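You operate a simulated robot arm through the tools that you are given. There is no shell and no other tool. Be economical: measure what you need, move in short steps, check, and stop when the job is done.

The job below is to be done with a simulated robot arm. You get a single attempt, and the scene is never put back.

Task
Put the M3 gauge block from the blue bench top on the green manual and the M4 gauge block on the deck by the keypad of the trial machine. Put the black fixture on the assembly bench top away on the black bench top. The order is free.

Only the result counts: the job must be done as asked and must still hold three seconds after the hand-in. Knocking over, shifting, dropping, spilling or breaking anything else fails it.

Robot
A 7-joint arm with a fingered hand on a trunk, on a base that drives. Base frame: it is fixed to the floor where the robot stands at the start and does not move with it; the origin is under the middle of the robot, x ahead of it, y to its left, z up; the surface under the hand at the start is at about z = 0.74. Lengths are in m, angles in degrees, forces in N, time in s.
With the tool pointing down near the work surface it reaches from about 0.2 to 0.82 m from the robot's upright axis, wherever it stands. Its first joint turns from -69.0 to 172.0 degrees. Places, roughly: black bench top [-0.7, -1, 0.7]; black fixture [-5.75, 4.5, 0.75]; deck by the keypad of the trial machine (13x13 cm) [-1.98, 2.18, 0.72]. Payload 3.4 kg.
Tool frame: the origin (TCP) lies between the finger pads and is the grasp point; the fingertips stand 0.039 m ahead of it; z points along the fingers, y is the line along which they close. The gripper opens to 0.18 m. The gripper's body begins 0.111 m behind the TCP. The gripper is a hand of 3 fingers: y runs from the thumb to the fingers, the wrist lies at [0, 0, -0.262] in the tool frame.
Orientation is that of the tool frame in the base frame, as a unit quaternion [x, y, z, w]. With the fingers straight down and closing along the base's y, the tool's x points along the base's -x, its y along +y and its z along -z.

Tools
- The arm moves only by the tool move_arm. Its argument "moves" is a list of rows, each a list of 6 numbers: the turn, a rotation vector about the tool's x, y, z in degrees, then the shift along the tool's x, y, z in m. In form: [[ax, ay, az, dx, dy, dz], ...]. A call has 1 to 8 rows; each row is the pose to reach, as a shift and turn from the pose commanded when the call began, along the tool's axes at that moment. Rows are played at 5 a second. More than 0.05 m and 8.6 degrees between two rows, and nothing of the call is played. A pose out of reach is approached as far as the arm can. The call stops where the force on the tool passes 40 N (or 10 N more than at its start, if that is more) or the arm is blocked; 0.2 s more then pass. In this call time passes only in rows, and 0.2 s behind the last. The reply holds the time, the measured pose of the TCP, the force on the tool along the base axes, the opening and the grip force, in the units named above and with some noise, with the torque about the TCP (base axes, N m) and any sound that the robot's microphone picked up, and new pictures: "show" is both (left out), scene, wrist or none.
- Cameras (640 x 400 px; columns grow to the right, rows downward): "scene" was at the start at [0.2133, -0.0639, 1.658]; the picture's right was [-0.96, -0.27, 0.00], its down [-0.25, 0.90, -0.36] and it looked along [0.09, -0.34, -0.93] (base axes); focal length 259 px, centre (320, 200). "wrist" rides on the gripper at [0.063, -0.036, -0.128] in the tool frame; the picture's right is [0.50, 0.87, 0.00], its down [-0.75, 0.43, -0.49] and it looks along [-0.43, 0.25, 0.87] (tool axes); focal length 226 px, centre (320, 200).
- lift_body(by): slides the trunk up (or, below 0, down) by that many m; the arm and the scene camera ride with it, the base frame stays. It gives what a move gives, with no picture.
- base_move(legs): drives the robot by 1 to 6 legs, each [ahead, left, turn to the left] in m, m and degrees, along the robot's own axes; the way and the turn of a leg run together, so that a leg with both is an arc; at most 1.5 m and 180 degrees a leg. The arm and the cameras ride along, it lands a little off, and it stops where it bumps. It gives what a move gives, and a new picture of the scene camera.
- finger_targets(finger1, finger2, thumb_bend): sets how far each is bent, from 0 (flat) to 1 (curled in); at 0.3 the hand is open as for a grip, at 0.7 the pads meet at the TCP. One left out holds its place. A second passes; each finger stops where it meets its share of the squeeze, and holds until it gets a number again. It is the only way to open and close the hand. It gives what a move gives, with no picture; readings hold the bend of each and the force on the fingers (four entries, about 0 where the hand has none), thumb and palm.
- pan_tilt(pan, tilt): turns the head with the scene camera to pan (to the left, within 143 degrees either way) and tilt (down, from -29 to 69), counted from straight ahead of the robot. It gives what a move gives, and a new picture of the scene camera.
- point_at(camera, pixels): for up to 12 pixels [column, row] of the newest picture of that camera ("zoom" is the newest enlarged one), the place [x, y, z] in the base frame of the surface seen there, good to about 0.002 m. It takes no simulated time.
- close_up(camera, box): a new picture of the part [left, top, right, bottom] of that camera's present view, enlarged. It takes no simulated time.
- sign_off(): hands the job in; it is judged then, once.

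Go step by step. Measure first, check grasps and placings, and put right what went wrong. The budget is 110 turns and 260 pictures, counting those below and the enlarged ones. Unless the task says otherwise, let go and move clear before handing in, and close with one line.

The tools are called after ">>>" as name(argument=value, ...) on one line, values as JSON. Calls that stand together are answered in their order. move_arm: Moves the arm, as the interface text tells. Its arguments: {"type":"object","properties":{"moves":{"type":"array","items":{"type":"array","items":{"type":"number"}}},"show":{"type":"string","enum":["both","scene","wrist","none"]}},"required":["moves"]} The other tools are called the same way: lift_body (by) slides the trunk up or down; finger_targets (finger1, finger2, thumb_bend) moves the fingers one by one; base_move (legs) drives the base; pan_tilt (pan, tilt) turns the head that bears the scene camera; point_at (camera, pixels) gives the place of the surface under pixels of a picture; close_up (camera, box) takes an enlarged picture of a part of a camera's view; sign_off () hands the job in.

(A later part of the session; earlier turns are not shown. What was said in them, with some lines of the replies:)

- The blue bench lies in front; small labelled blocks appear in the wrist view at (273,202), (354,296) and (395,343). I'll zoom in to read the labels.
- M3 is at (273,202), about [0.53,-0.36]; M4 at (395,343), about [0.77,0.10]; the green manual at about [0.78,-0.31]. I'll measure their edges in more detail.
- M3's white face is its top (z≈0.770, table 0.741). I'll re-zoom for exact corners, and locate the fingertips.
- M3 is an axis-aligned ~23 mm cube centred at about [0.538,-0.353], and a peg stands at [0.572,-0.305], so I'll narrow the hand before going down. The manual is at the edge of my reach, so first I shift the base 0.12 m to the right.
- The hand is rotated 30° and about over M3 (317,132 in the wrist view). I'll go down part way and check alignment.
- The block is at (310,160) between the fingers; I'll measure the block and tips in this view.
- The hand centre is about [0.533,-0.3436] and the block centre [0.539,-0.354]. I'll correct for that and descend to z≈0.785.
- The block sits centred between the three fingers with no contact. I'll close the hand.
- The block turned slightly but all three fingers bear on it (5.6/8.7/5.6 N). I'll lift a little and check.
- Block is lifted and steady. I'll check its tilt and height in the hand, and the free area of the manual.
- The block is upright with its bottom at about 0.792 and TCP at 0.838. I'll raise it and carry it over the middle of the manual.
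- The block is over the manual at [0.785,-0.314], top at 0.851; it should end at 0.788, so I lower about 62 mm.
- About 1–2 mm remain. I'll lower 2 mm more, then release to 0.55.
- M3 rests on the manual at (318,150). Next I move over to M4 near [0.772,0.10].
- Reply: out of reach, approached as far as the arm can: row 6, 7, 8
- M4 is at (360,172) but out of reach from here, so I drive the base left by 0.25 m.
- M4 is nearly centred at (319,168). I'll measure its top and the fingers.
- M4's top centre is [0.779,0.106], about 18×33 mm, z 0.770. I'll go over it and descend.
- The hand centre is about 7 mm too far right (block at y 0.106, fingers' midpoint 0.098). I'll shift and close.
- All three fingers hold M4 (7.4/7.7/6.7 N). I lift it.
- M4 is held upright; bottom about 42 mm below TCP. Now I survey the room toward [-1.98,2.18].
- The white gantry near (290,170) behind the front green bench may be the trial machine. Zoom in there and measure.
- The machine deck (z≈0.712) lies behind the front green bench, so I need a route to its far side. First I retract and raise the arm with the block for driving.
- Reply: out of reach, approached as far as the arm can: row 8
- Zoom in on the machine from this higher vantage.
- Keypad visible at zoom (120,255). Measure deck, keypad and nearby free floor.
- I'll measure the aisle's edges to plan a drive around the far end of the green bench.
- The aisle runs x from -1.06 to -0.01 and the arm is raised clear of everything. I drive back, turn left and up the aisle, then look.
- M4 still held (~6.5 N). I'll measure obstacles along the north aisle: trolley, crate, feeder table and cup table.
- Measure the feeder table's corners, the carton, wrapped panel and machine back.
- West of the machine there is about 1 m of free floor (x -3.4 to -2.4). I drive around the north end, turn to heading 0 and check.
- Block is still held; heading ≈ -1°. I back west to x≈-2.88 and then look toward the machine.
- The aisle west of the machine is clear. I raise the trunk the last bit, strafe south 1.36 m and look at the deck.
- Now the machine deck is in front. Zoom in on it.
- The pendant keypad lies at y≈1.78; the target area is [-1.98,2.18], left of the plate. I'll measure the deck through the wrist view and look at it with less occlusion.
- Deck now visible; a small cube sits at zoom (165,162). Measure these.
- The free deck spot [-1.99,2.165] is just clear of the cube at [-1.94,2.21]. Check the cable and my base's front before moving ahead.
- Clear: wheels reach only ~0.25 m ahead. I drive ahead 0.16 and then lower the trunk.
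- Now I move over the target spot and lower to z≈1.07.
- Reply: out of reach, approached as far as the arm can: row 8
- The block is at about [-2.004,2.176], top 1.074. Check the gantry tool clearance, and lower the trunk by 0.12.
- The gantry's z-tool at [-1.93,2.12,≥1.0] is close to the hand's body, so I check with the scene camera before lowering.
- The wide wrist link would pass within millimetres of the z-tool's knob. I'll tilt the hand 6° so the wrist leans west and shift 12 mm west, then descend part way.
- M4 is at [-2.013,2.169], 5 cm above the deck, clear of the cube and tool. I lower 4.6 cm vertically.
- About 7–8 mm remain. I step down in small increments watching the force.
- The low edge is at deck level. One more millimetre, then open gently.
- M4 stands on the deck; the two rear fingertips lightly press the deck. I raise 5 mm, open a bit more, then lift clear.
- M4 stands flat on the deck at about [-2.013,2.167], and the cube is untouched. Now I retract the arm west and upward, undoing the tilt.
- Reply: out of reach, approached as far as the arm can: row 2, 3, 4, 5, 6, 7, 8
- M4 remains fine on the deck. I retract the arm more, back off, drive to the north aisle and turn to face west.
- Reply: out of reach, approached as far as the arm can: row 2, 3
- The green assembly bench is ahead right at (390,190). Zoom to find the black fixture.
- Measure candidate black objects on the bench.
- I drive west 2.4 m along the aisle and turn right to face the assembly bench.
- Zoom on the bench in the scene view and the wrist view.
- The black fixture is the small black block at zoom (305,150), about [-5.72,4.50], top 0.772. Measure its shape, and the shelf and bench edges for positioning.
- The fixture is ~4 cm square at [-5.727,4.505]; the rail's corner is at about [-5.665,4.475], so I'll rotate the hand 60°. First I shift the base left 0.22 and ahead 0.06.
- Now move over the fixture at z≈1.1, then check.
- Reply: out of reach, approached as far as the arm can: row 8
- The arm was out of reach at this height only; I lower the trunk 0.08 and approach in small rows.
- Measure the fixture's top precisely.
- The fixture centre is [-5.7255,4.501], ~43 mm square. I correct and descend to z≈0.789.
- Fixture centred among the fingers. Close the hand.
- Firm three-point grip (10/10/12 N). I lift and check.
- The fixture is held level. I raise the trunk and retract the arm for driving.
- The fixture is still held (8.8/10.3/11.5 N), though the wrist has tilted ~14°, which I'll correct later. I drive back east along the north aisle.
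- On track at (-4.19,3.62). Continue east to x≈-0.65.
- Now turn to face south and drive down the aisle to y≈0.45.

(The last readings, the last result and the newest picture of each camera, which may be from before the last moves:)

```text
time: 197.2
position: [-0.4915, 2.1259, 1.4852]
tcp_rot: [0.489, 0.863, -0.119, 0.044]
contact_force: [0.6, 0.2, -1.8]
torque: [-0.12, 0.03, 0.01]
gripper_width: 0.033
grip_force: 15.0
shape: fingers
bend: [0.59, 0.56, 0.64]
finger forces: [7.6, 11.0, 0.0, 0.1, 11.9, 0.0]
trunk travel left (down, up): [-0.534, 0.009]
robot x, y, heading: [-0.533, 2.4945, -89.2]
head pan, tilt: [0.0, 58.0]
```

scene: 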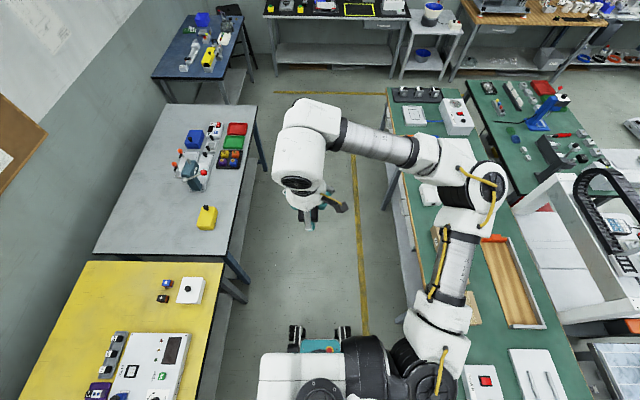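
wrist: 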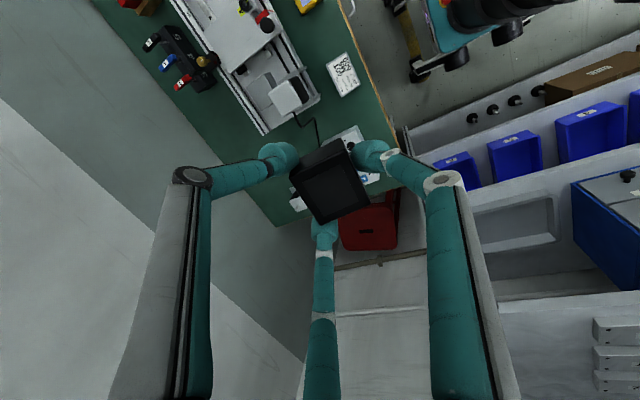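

Aligned in the aisle; grip width is slowly creeping (0.037→0.033), so I check the fixture, then continue.

>>> close_up(camera="wrist", box=[220, 100, 420, 225])

>>> base_move(legs=[[1.5, 0, 0], [0.75, 0, 0]])

>>> close_up(camera="wrist", box=[220, 100, 420, 225])

>>> pan_tilt(pan=0, tilt=45)

```text
3.20 times, centred on (320, 162) of wrist
```

zoom: 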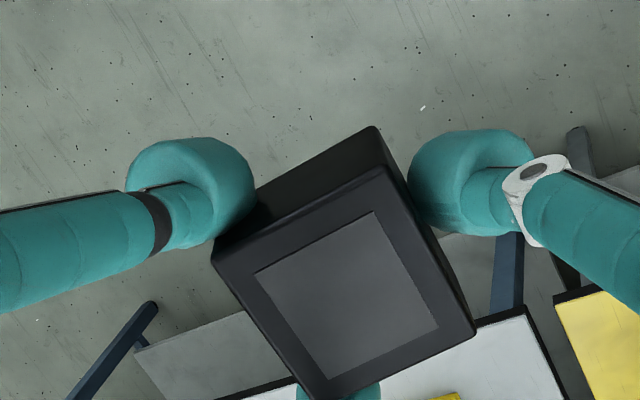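

```text
time: 207.9
position: [-0.5238, -0.0344, 1.4847]
tcp_rot: [0.485, 0.865, -0.109, 0.063]
contact_force: [-0.7, -1.3, -0.3]
torque: [0.12, -0.02, 0.02]
gripper_width: 0.0306
grip_force: 14.9
shape: fingers
bend: [0.6, 0.55, 0.65]
finger forces: [6.9, 10.8, 0.1, 0.1, 12.3, 0.0]
trunk travel left (down, up): [-0.534, 0.009]
robot x, y, heading: [-0.5159, 0.3313, -88.5]
head pan, tilt: [0.0, 58.0]
```

scene: 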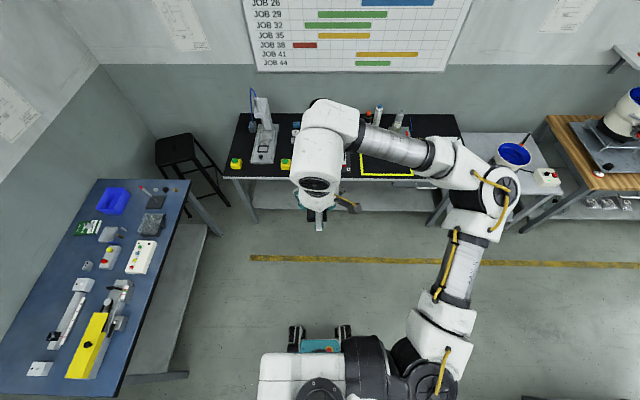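

```text
3.20 times, centred on (320, 162) of wrist
```

zoom: 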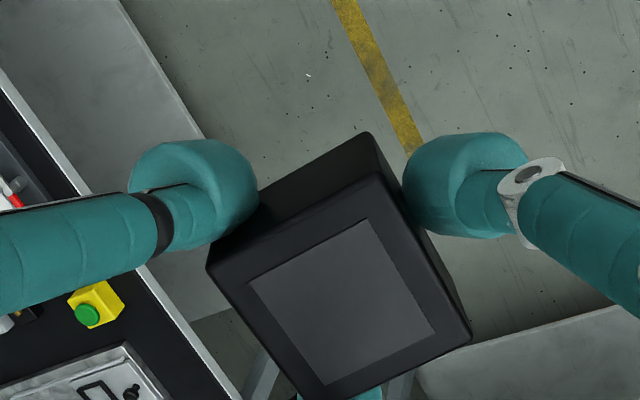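

```text
time: 208.7
position: [-0.4741, -0.0364, 1.4827]
tcp_rot: [0.482, 0.867, -0.117, 0.047]
contact_force: [0.5, -0.4, -2.8]
torque: [-0.04, 0.02, 0.02]
gripper_width: 0.0305
grip_force: 15.4
shape: fingers
bend: [0.6, 0.55, 0.65]
finger forces: [7.4, 10.8, 0.0, 0.0, 12.2, 0.2]
trunk travel left (down, up): [-0.534, 0.009]
robot x, y, heading: [-0.5079, 0.3267, -88.6]
head pan, tilt: [0.0, 45.0]
```

scene: 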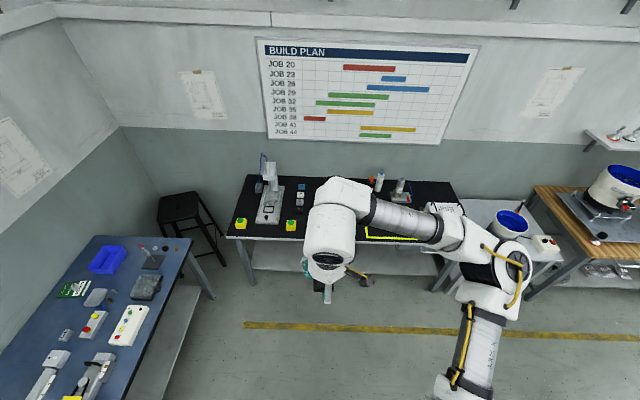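

Fixture still held. Now look at the black bench top for a free spot.

>>> close_up(camera="scene", box=[225, 150, 475, 290])

>>> point_at(camera="scene", pixels=[[230, 237], [260, 238], [290, 238], [375, 232], [410, 236], [440, 240], [455, 200], [370, 237], [420, 237], [300, 210], [445, 185], [415, 185]])

```text
2.56 times, centred on (350, 220) of scene
```

zoom: 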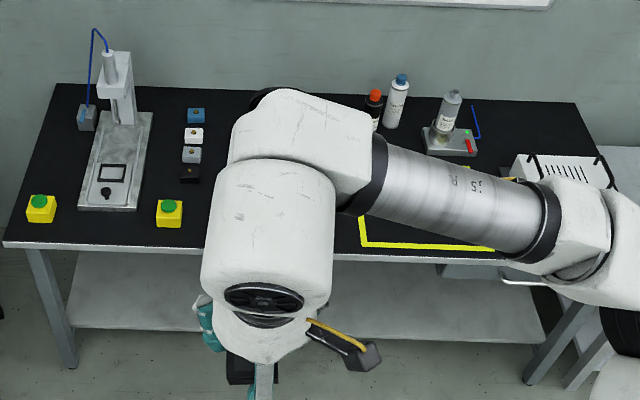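

```text
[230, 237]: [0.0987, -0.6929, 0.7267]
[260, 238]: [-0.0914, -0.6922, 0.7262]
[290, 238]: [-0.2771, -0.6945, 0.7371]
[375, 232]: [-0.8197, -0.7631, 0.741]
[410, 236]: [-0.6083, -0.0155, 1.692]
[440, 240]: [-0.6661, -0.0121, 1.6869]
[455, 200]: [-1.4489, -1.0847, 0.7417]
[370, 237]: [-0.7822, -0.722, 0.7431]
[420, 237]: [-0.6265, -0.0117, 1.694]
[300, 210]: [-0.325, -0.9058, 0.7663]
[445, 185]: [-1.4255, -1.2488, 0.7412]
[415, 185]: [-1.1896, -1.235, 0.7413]
```

The bench top spans x 0.1…-1.5, y -0.69…-1.3 at z 0.741. I drive up to it, level the tool, and look down with the wrist camera.

>>> base_move(legs=[[0.56, 0, -1.5]])

>>> move_arm(moves=[[-4.5, 5.6, 0, 0, 0, 0], [-9.05, 11.2, 0, 0, 0, 0]])

```text
time: 211.9
position: [-0.5571, -0.5943, 1.4836]
tcp_rot: [0.5, 0.857, -0.104, 0.066]
contact_force: [0.0, -0.3, -1.2]
torque: [0.12, -0.02, 0.01]
gripper_width: 0.0301
grip_force: 15.4
shape: fingers
bend: [0.6, 0.55, 0.65]
finger forces: [6.7, 10.8, 0.0, 0.1, 12.6, 0.1]
trunk travel left (down, up): [-0.534, 0.009]
robot x, y, heading: [-0.5184, -0.2206, -89.7]
head pan, tilt: [0.0, 45.0]
```

scene: 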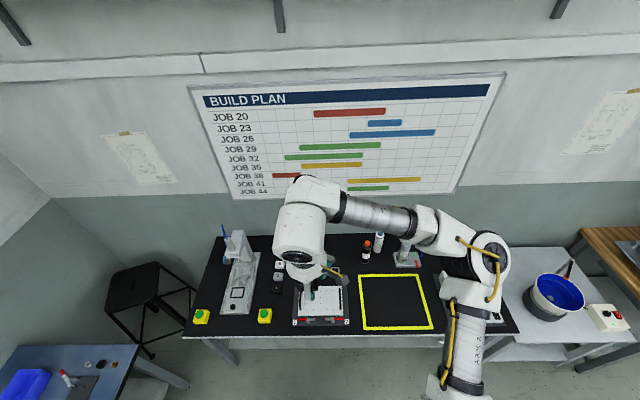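

```text
time: 212.5
position: [-0.5172, -0.5899, 1.4852]
tcp_rot: [0.499, 0.867, 0.003, 0.009]
contact_force: [0.5, -0.2, -1.0]
torque: [0.03, 0.01, 0.0]
gripper_width: 0.0296
grip_force: 15.0
shape: fingers
bend: [0.61, 0.55, 0.65]
finger forces: [7.0, 10.8, 0.0, 0.0, 12.0, 0.0]
trunk travel left (down, up): [-0.534, 0.009]
robot x, y, heading: [-0.5243, -0.2196, -90.1]
head pan, tilt: [0.0, 45.0]
```

scene: 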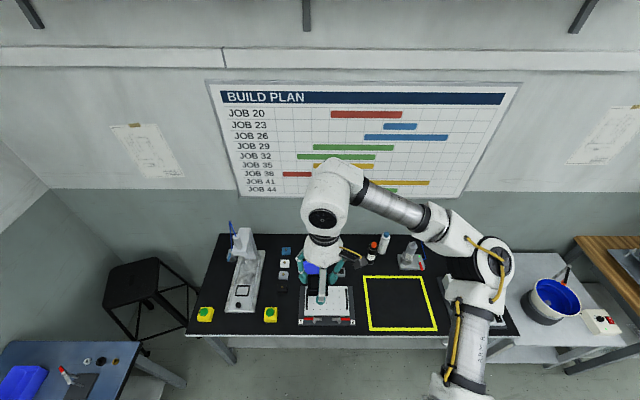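
wrist: 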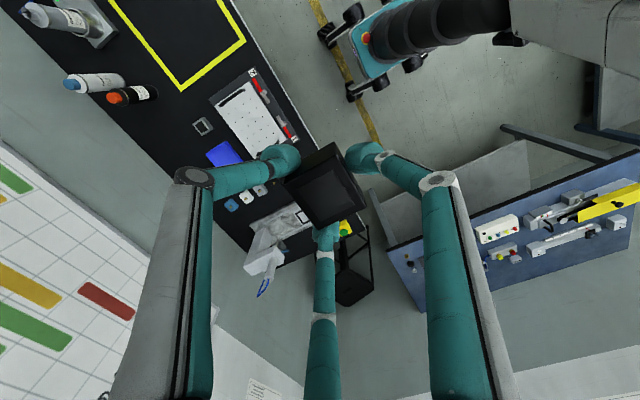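

The yellow-framed area at about (400,305) is wide and empty and on the black bench top. Measure it.

>>> point_at(camera="scene", pixels=[[366, 280], [426, 278], [434, 328], [372, 329], [400, 305], [352, 315], [445, 290], [335, 300]])

>>> close_up(camera="scene", box=[280, 230, 480, 355])

```text
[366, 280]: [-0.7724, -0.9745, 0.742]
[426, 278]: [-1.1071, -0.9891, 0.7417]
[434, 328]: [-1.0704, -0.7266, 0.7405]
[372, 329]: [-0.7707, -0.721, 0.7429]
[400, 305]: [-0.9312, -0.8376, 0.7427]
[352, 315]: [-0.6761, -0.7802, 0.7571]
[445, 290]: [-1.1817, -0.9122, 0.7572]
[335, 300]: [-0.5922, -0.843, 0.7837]
```

```text
3.20 times, centred on (380, 292) of scene
```

zoom: 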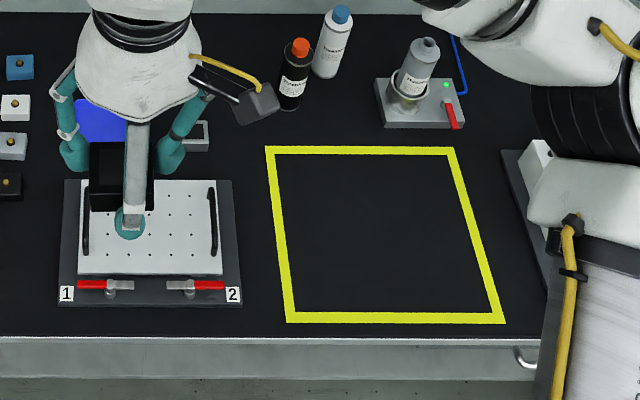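

I'll place it at about [-0.92,-0.85]. Strafe right 0.37, lower the trunk, then extend the arm.

>>> base_move(legs=[[0, -0.38, 0]])

>>> lift_body(by=-0.3)

>>> move_arm(moves=[[0, 0, 0, -0.036, -0.021, 0], [0, 0, 0, -0.072, -0.0415, 0], [0, 0, 0, -0.108, -0.0623, 0.01], [0, 0, 0, -0.145, -0.0835, 0.03], [0, 0, 0, -0.182, -0.105, 0.05], [0, 0, 0, -0.218, -0.126, 0.07]])

```text
time: 214.9
position: [-0.8064, -0.5854, 1.4851]
tcp_rot: [0.508, 0.861, -0.013, -0.015]
contact_force: [1.7, 2.1, -2.8]
torque: [-0.16, 0.1, 0.04]
gripper_width: 0.0297
grip_force: 14.8
shape: fingers
bend: [0.61, 0.55, 0.65]
finger forces: [6.7, 11.0, 0.0, 0.1, 11.9, 0.0]
trunk travel left (down, up): [-0.534, 0.009]
robot x, y, heading: [-0.8846, -0.2235, -91.1]
head pan, tilt: [0.0, 45.0]
```

scene: 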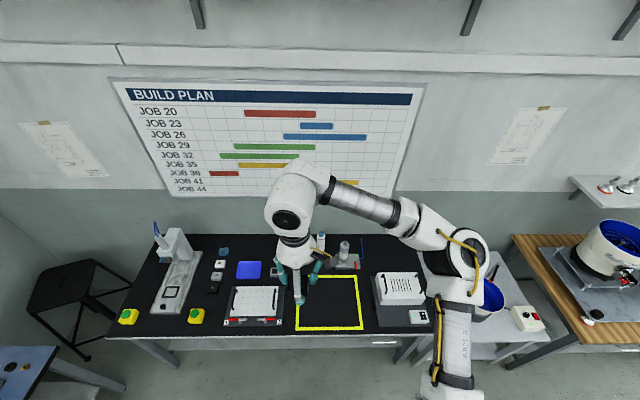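

```text
time: 217.9
position: [-0.8817, -0.5831, 1.1886]
tcp_rot: [0.51, 0.86, -0.001, 0.01]
contact_force: [-1.4, -0.2, -1.5]
torque: [0.02, -0.12, -0.02]
gripper_width: 0.0289
grip_force: 15.6
shape: fingers
bend: [0.61, 0.55, 0.65]
finger forces: [6.4, 10.8, 0.0, 0.0, 12.4, 0.0]
trunk travel left (down, up): [-0.234, 0.309]
robot x, y, heading: [-0.8925, -0.223, -91.2]
head pan, tilt: [0.0, 45.0]
```

```text
time: 219.5
position: [-0.8805, -0.8308, 1.1262]
tcp_rot: [0.509, 0.861, -0.004, 0.009]
contact_force: [-1.6, -0.4, -0.9]
torque: [0.04, -0.11, 0.01]
gripper_width: 0.0286
grip_force: 15.2
shape: fingers
bend: [0.61, 0.55, 0.65]
finger forces: [6.9, 10.6, 0.0, 0.0, 12.0, 0.0]
trunk travel left (down, up): [-0.234, 0.309]
robot x, y, heading: [-0.8818, -0.2229, -91.1]
head pan, tilt: [0.0, 45.0]
stopped in row 6: the arm was blocked; the commanded pose is now the measured one
```

scene: 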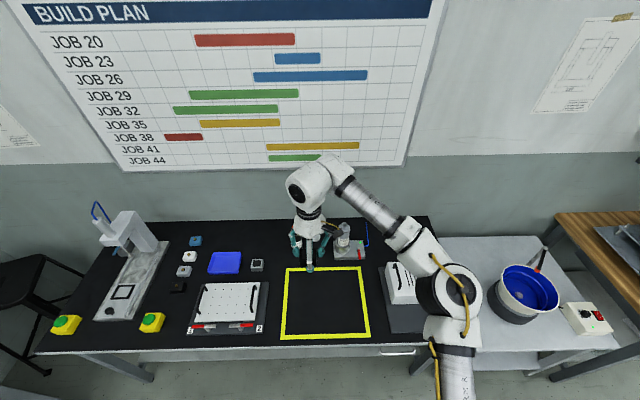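
wrist: 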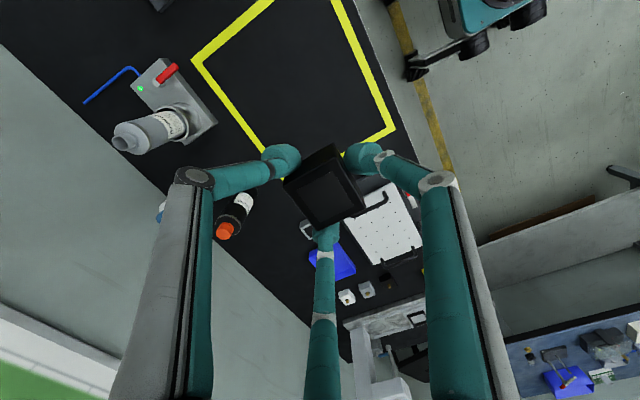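

The arm stopped as blocked with little force. I check what's near the elbow before going on.

>>> point_at(camera="scene", pixels=[[455, 285], [410, 235], [375, 200], [325, 175], [305, 185], [310, 225], [310, 265], [525, 290], [400, 280], [455, 350], [480, 300], [345, 235]])

>>> close_up(camera="scene", box=[270, 150, 590, 350])

```text
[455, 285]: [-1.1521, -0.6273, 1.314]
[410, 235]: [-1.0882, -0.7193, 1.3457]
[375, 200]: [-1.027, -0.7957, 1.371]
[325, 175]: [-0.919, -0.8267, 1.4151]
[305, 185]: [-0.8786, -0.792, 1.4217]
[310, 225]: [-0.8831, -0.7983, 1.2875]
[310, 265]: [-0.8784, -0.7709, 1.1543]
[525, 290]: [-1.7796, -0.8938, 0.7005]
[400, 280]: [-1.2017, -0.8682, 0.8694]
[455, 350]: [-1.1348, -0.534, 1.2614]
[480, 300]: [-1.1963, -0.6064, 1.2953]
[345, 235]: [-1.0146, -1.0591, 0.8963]
```

```text
2.00 times, centred on (430, 250) of scene
```

zoom: 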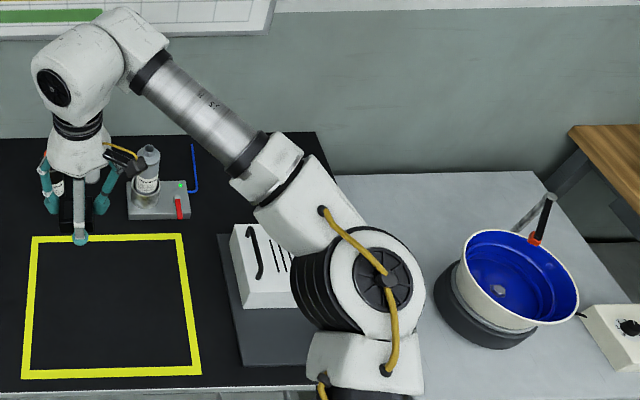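

Nothing is near the arm (elbow at z≈1.3 over low items). The fixture is over the framed area at [-0.88,-0.83]; I lower the trunk and then the arm.

>>> lift_body(by=-0.1)

>>> move_arm(moves=[[0, 0, 0, 0, 0, 0.03], [0, 0, 0, 0, 0, 0.06], [0, 0, 0, 0, 0, 0.1], [0, 0, 0, 0, 0, 0.13]])

>>> close_up(camera="wrist", box=[220, 100, 420, 225])

```text
time: 220.8
position: [-0.8269, -0.8311, 1.0247]
tcp_rot: [0.505, 0.863, -0.015, -0.008]
contact_force: [2.0, 0.2, -1.5]
torque: [-0.04, 0.13, 0.01]
gripper_width: 0.0287
grip_force: 14.9
shape: fingers
bend: [0.61, 0.55, 0.65]
finger forces: [6.7, 10.8, 0.0, 0.0, 11.8, 0.0]
trunk travel left (down, up): [-0.134, 0.409]
robot x, y, heading: [-0.8724, -0.2252, -91.2]
head pan, tilt: [0.0, 45.0]
```

```text
time: 221.8
position: [-0.8692, -0.8349, 0.8942]
tcp_rot: [0.509, 0.86, -0.005, 0.006]
contact_force: [-0.9, -0.2, -1.4]
torque: [0.06, -0.05, -0.02]
gripper_width: 0.0282
grip_force: 14.6
shape: fingers
bend: [0.61, 0.55, 0.65]
finger forces: [6.6, 10.7, 0.1, 0.1, 12.0, 0.0]
trunk travel left (down, up): [-0.134, 0.409]
robot x, y, heading: [-0.8801, -0.2235, -91.4]
head pan, tilt: [0.0, 45.0]
```

scene: 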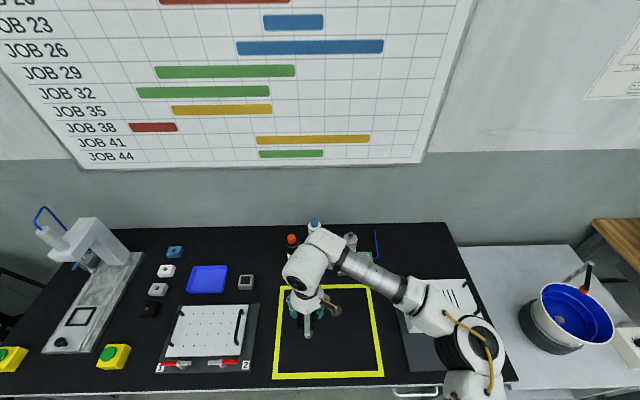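
wrist: 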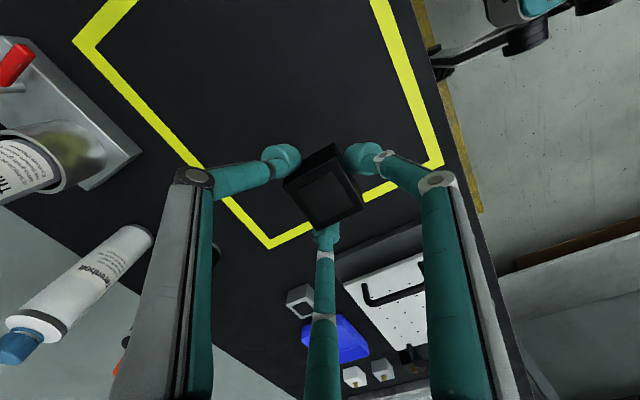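

```text
3.20 times, centred on (320, 162) of wrist
```

zoom: 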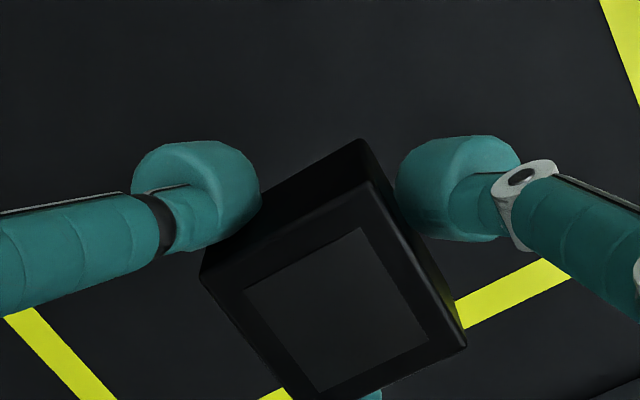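

Check the fixture's height and level.

>>> point_at(camera="zoom", pixels=[[215, 270], [370, 195], [455, 345], [335, 300], [300, 370]])

>>> move_arm(moves=[[0, 0, 0, 0, 0, 0.03], [0, 0, 0, 0, 0, 0.06], [0, 0, 0, 0, 0, 0.08]], show="wrist")

>>> close_up(camera="wrist", box=[220, 100, 420, 225])

>>> point_at(camera="zoom", pixels=[[215, 270], [370, 195], [455, 345], [335, 300], [300, 370]])

```text
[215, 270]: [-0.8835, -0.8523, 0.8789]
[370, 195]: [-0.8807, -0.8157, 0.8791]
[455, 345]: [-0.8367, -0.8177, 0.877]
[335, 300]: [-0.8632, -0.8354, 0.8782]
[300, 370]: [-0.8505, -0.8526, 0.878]
```

```text
time: 222.6
position: [-0.8691, -0.8356, 0.8121]
tcp_rot: [0.51, 0.86, -0.006, 0.005]
contact_force: [-1.1, 0.0, -1.7]
torque: [0.08, -0.04, 0.01]
gripper_width: 0.0287
grip_force: 14.5
shape: fingers
bend: [0.61, 0.55, 0.65]
finger forces: [6.5, 10.7, 0.0, 0.0, 12.1, 0.1]
trunk travel left (down, up): [-0.134, 0.409]
robot x, y, heading: [-0.8822, -0.2215, -91.2]
head pan, tilt: [0.0, 45.0]
```

wrist: 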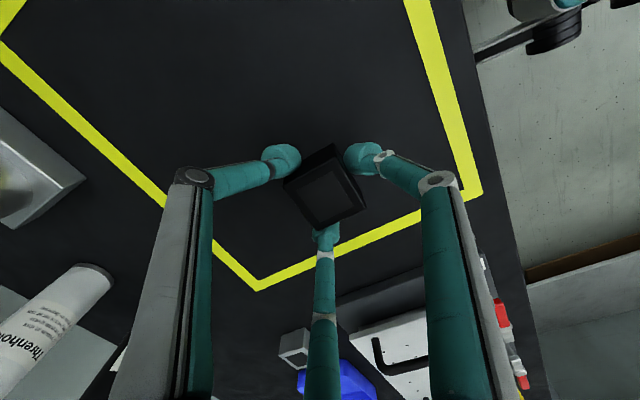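

```text
3.20 times, centred on (320, 162) of wrist
```

zoom: 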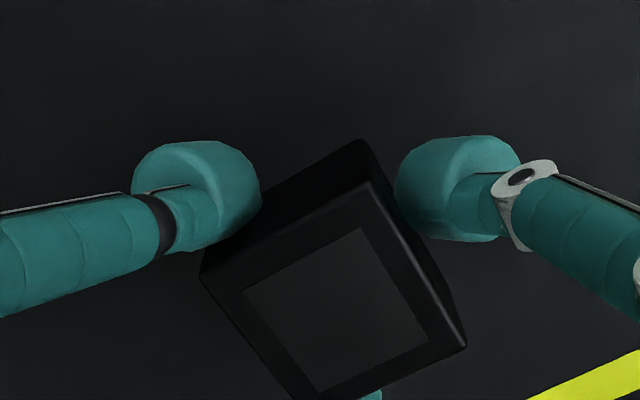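

```text
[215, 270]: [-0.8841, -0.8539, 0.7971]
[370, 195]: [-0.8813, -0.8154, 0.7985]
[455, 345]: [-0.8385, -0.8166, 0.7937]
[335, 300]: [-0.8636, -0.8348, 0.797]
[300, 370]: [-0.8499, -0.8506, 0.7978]
```

Top at 0.797; it should rest at 0.771. I lower 24 mm, then a bit more with force watch.

>>> move_arm(moves=[[0, 0, 0, 0, 0, 0.012], [0, 0, 0, 0, 0, 0.021], [0, 0, 0, 0, 0, 0.024]], show="none")

>>> close_up(camera="wrist", box=[220, 100, 420, 225])

>>> point_at(camera="zoom", pixels=[[215, 270], [370, 195], [455, 345], [335, 300], [300, 370]])

```text
time: 223.4
position: [-0.8666, -0.8354, 0.789]
tcp_rot: [0.508, 0.861, -0.005, 0.004]
contact_force: [0.3, -0.5, -1.1]
torque: [0.01, -0.05, 0.0]
gripper_width: 0.0283
grip_force: 14.3
shape: fingers
bend: [0.61, 0.55, 0.65]
finger forces: [6.5, 10.7, 0.0, 0.1, 11.9, 0.0]
trunk travel left (down, up): [-0.134, 0.409]
robot x, y, heading: [-0.8781, -0.2225, -91.3]
head pan, tilt: [0.0, 45.0]
```

```text
3.20 times, centred on (320, 162) of wrist
```

zoom: 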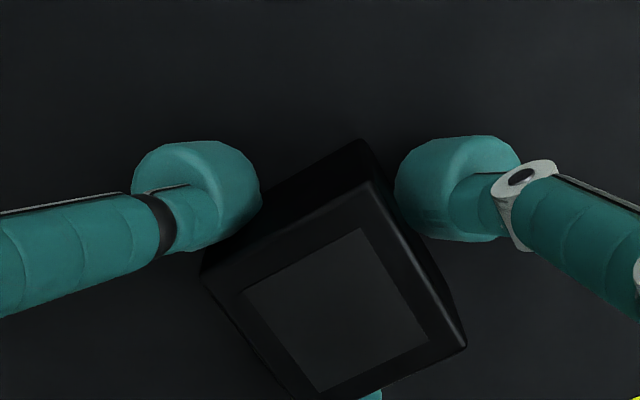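

```text
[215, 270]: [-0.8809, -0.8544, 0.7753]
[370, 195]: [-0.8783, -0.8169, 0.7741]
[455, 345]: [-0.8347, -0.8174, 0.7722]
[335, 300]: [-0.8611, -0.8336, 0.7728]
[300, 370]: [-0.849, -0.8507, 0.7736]
```

About 2 mm remain. I lower 2 mm, then open gradually.

>>> move_arm(moves=[[0, 0, 0, 0, 0, 0.001], [0, 0, 0, 0, 0, 0.002]], show="none")

>>> finger_targets(finger1=0.54, finger2=0.5, thumb_bend=0.54)

>>> close_up(camera="wrist", box=[220, 100, 420, 225])

```text
time: 224.0
position: [-0.8504, -0.8347, 0.7877]
tcp_rot: [0.507, 0.862, -0.008, 0.0]
contact_force: [2.0, -0.2, 0.0]
torque: [0.02, -0.09, 0.0]
gripper_width: 0.0284
grip_force: 14.6
shape: fingers
bend: [0.61, 0.55, 0.65]
finger forces: [6.8, 11.3, 0.0, 0.0, 11.1, 0.0]
trunk travel left (down, up): [-0.134, 0.409]
robot x, y, heading: [-0.8786, -0.2264, -91.1]
head pan, tilt: [0.0, 45.0]
```

```text
time: 225.0
position: [-0.8589, -0.8355, 0.7872]
tcp_rot: [0.508, 0.861, -0.006, 0.001]
contact_force: [-0.4, -0.3, 0.8]
torque: [0.02, -0.02, 0.0]
gripper_width: 0.0564
grip_force: 0.1
shape: fingers
bend: [0.54, 0.5, 0.54]
finger forces: [0.1, 0.0, 0.0, 0.0, 0.0, 0.1]
trunk travel left (down, up): [-0.134, 0.409]
robot x, y, heading: [-0.8788, -0.2232, -91.5]
head pan, tilt: [0.0, 45.0]
```

```text
3.20 times, centred on (320, 162) of wrist
```

zoom: 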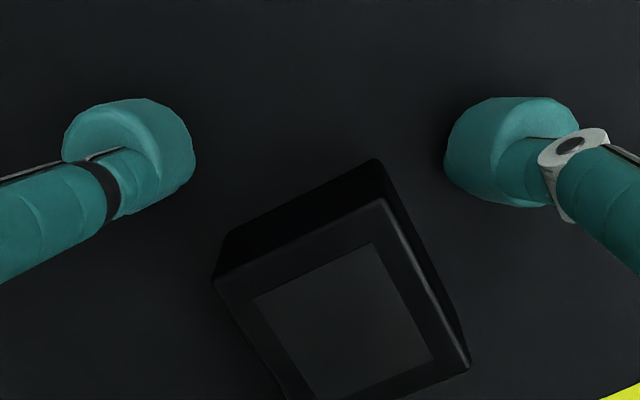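

Released. I open a bit more and lift straight up.

>>> finger_targets(finger1=0.5, finger2=0.44, thumb_bend=0.5)

>>> move_arm(moves=[[0, 0, 0, 0, 0, -0.03], [0, 0, 0, 0, 0, -0.07], [0, 0, 0, 0, 0, -0.11], [0, 0, 0, 0, 0, -0.15], [0, 0, 0, 0, 0, -0.19]])

>>> close_up(camera="wrist", box=[160, 60, 480, 260])

>>> lift_body(by=0.25)

```text
time: 226.0
position: [-0.8548, -0.8362, 0.7867]
tcp_rot: [0.509, 0.861, -0.008, 0.0]
contact_force: [0.5, 0.0, 0.5]
torque: [0.01, -0.01, 0.0]
gripper_width: 0.0719
grip_force: 0.3
shape: fingers
bend: [0.5, 0.44, 0.5]
finger forces: [0.8, 0.0, 0.0, 0.0, 0.0, 0.1]
trunk travel left (down, up): [-0.134, 0.409]
robot x, y, heading: [-0.8763, -0.2187, -91.4]
head pan, tilt: [0.0, 45.0]
```

```text
time: 227.2
position: [-0.8551, -0.8345, 0.9795]
tcp_rot: [0.508, 0.862, -0.008, 0.0]
contact_force: [0.2, -0.2, -0.1]
torque: [0.02, 0.0, -0.03]
gripper_width: 0.0721
grip_force: 0.0
shape: fingers
bend: [0.5, 0.44, 0.5]
finger forces: [0.0, 0.0, 0.0, 0.1, 0.0, 0.1]
trunk travel left (down, up): [-0.134, 0.409]
robot x, y, heading: [-0.8768, -0.2229, -91.3]
head pan, tilt: [0.0, 45.0]
```

scene: 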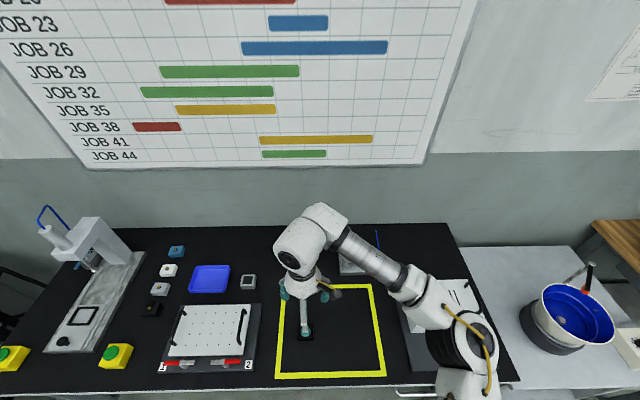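
wrist: 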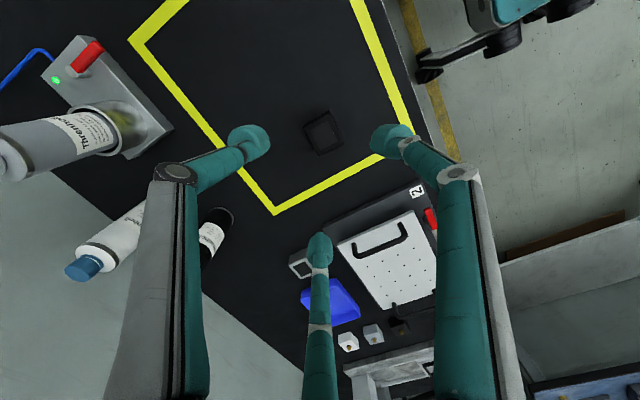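

```text
2.00 times, centred on (320, 160) of wrist
```

zoom: 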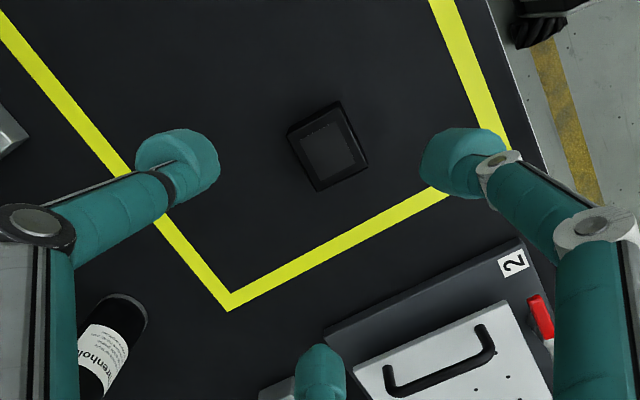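

```text
time: 229.8
position: [-0.8547, -0.8331, 1.2269]
tcp_rot: [0.508, 0.862, -0.006, 0.0]
contact_force: [0.4, 0.6, -0.3]
torque: [-0.03, 0.01, 0.02]
gripper_width: 0.0725
grip_force: 0.0
shape: fingers
bend: [0.5, 0.44, 0.5]
finger forces: [0.0, 0.1, 0.0, 0.0, 0.1, 0.0]
trunk travel left (down, up): [-0.384, 0.159]
robot x, y, heading: [-0.8768, -0.224, -91.3]
head pan, tilt: [0.0, 45.0]
```

The fixture stands flat on the black bench top inside the frame at (323,132). M3 and M4 were each checked at rest on the manual and on the deck, and the hand is clear, so I hand in.

>>> sign_off()

```text
The job is handed in.
```

The M3 block is on the green manual, the M4 block is on the deck by the keypad, and the black fixture is on the black bench top; the hand is clear of all three and the job is handed in.
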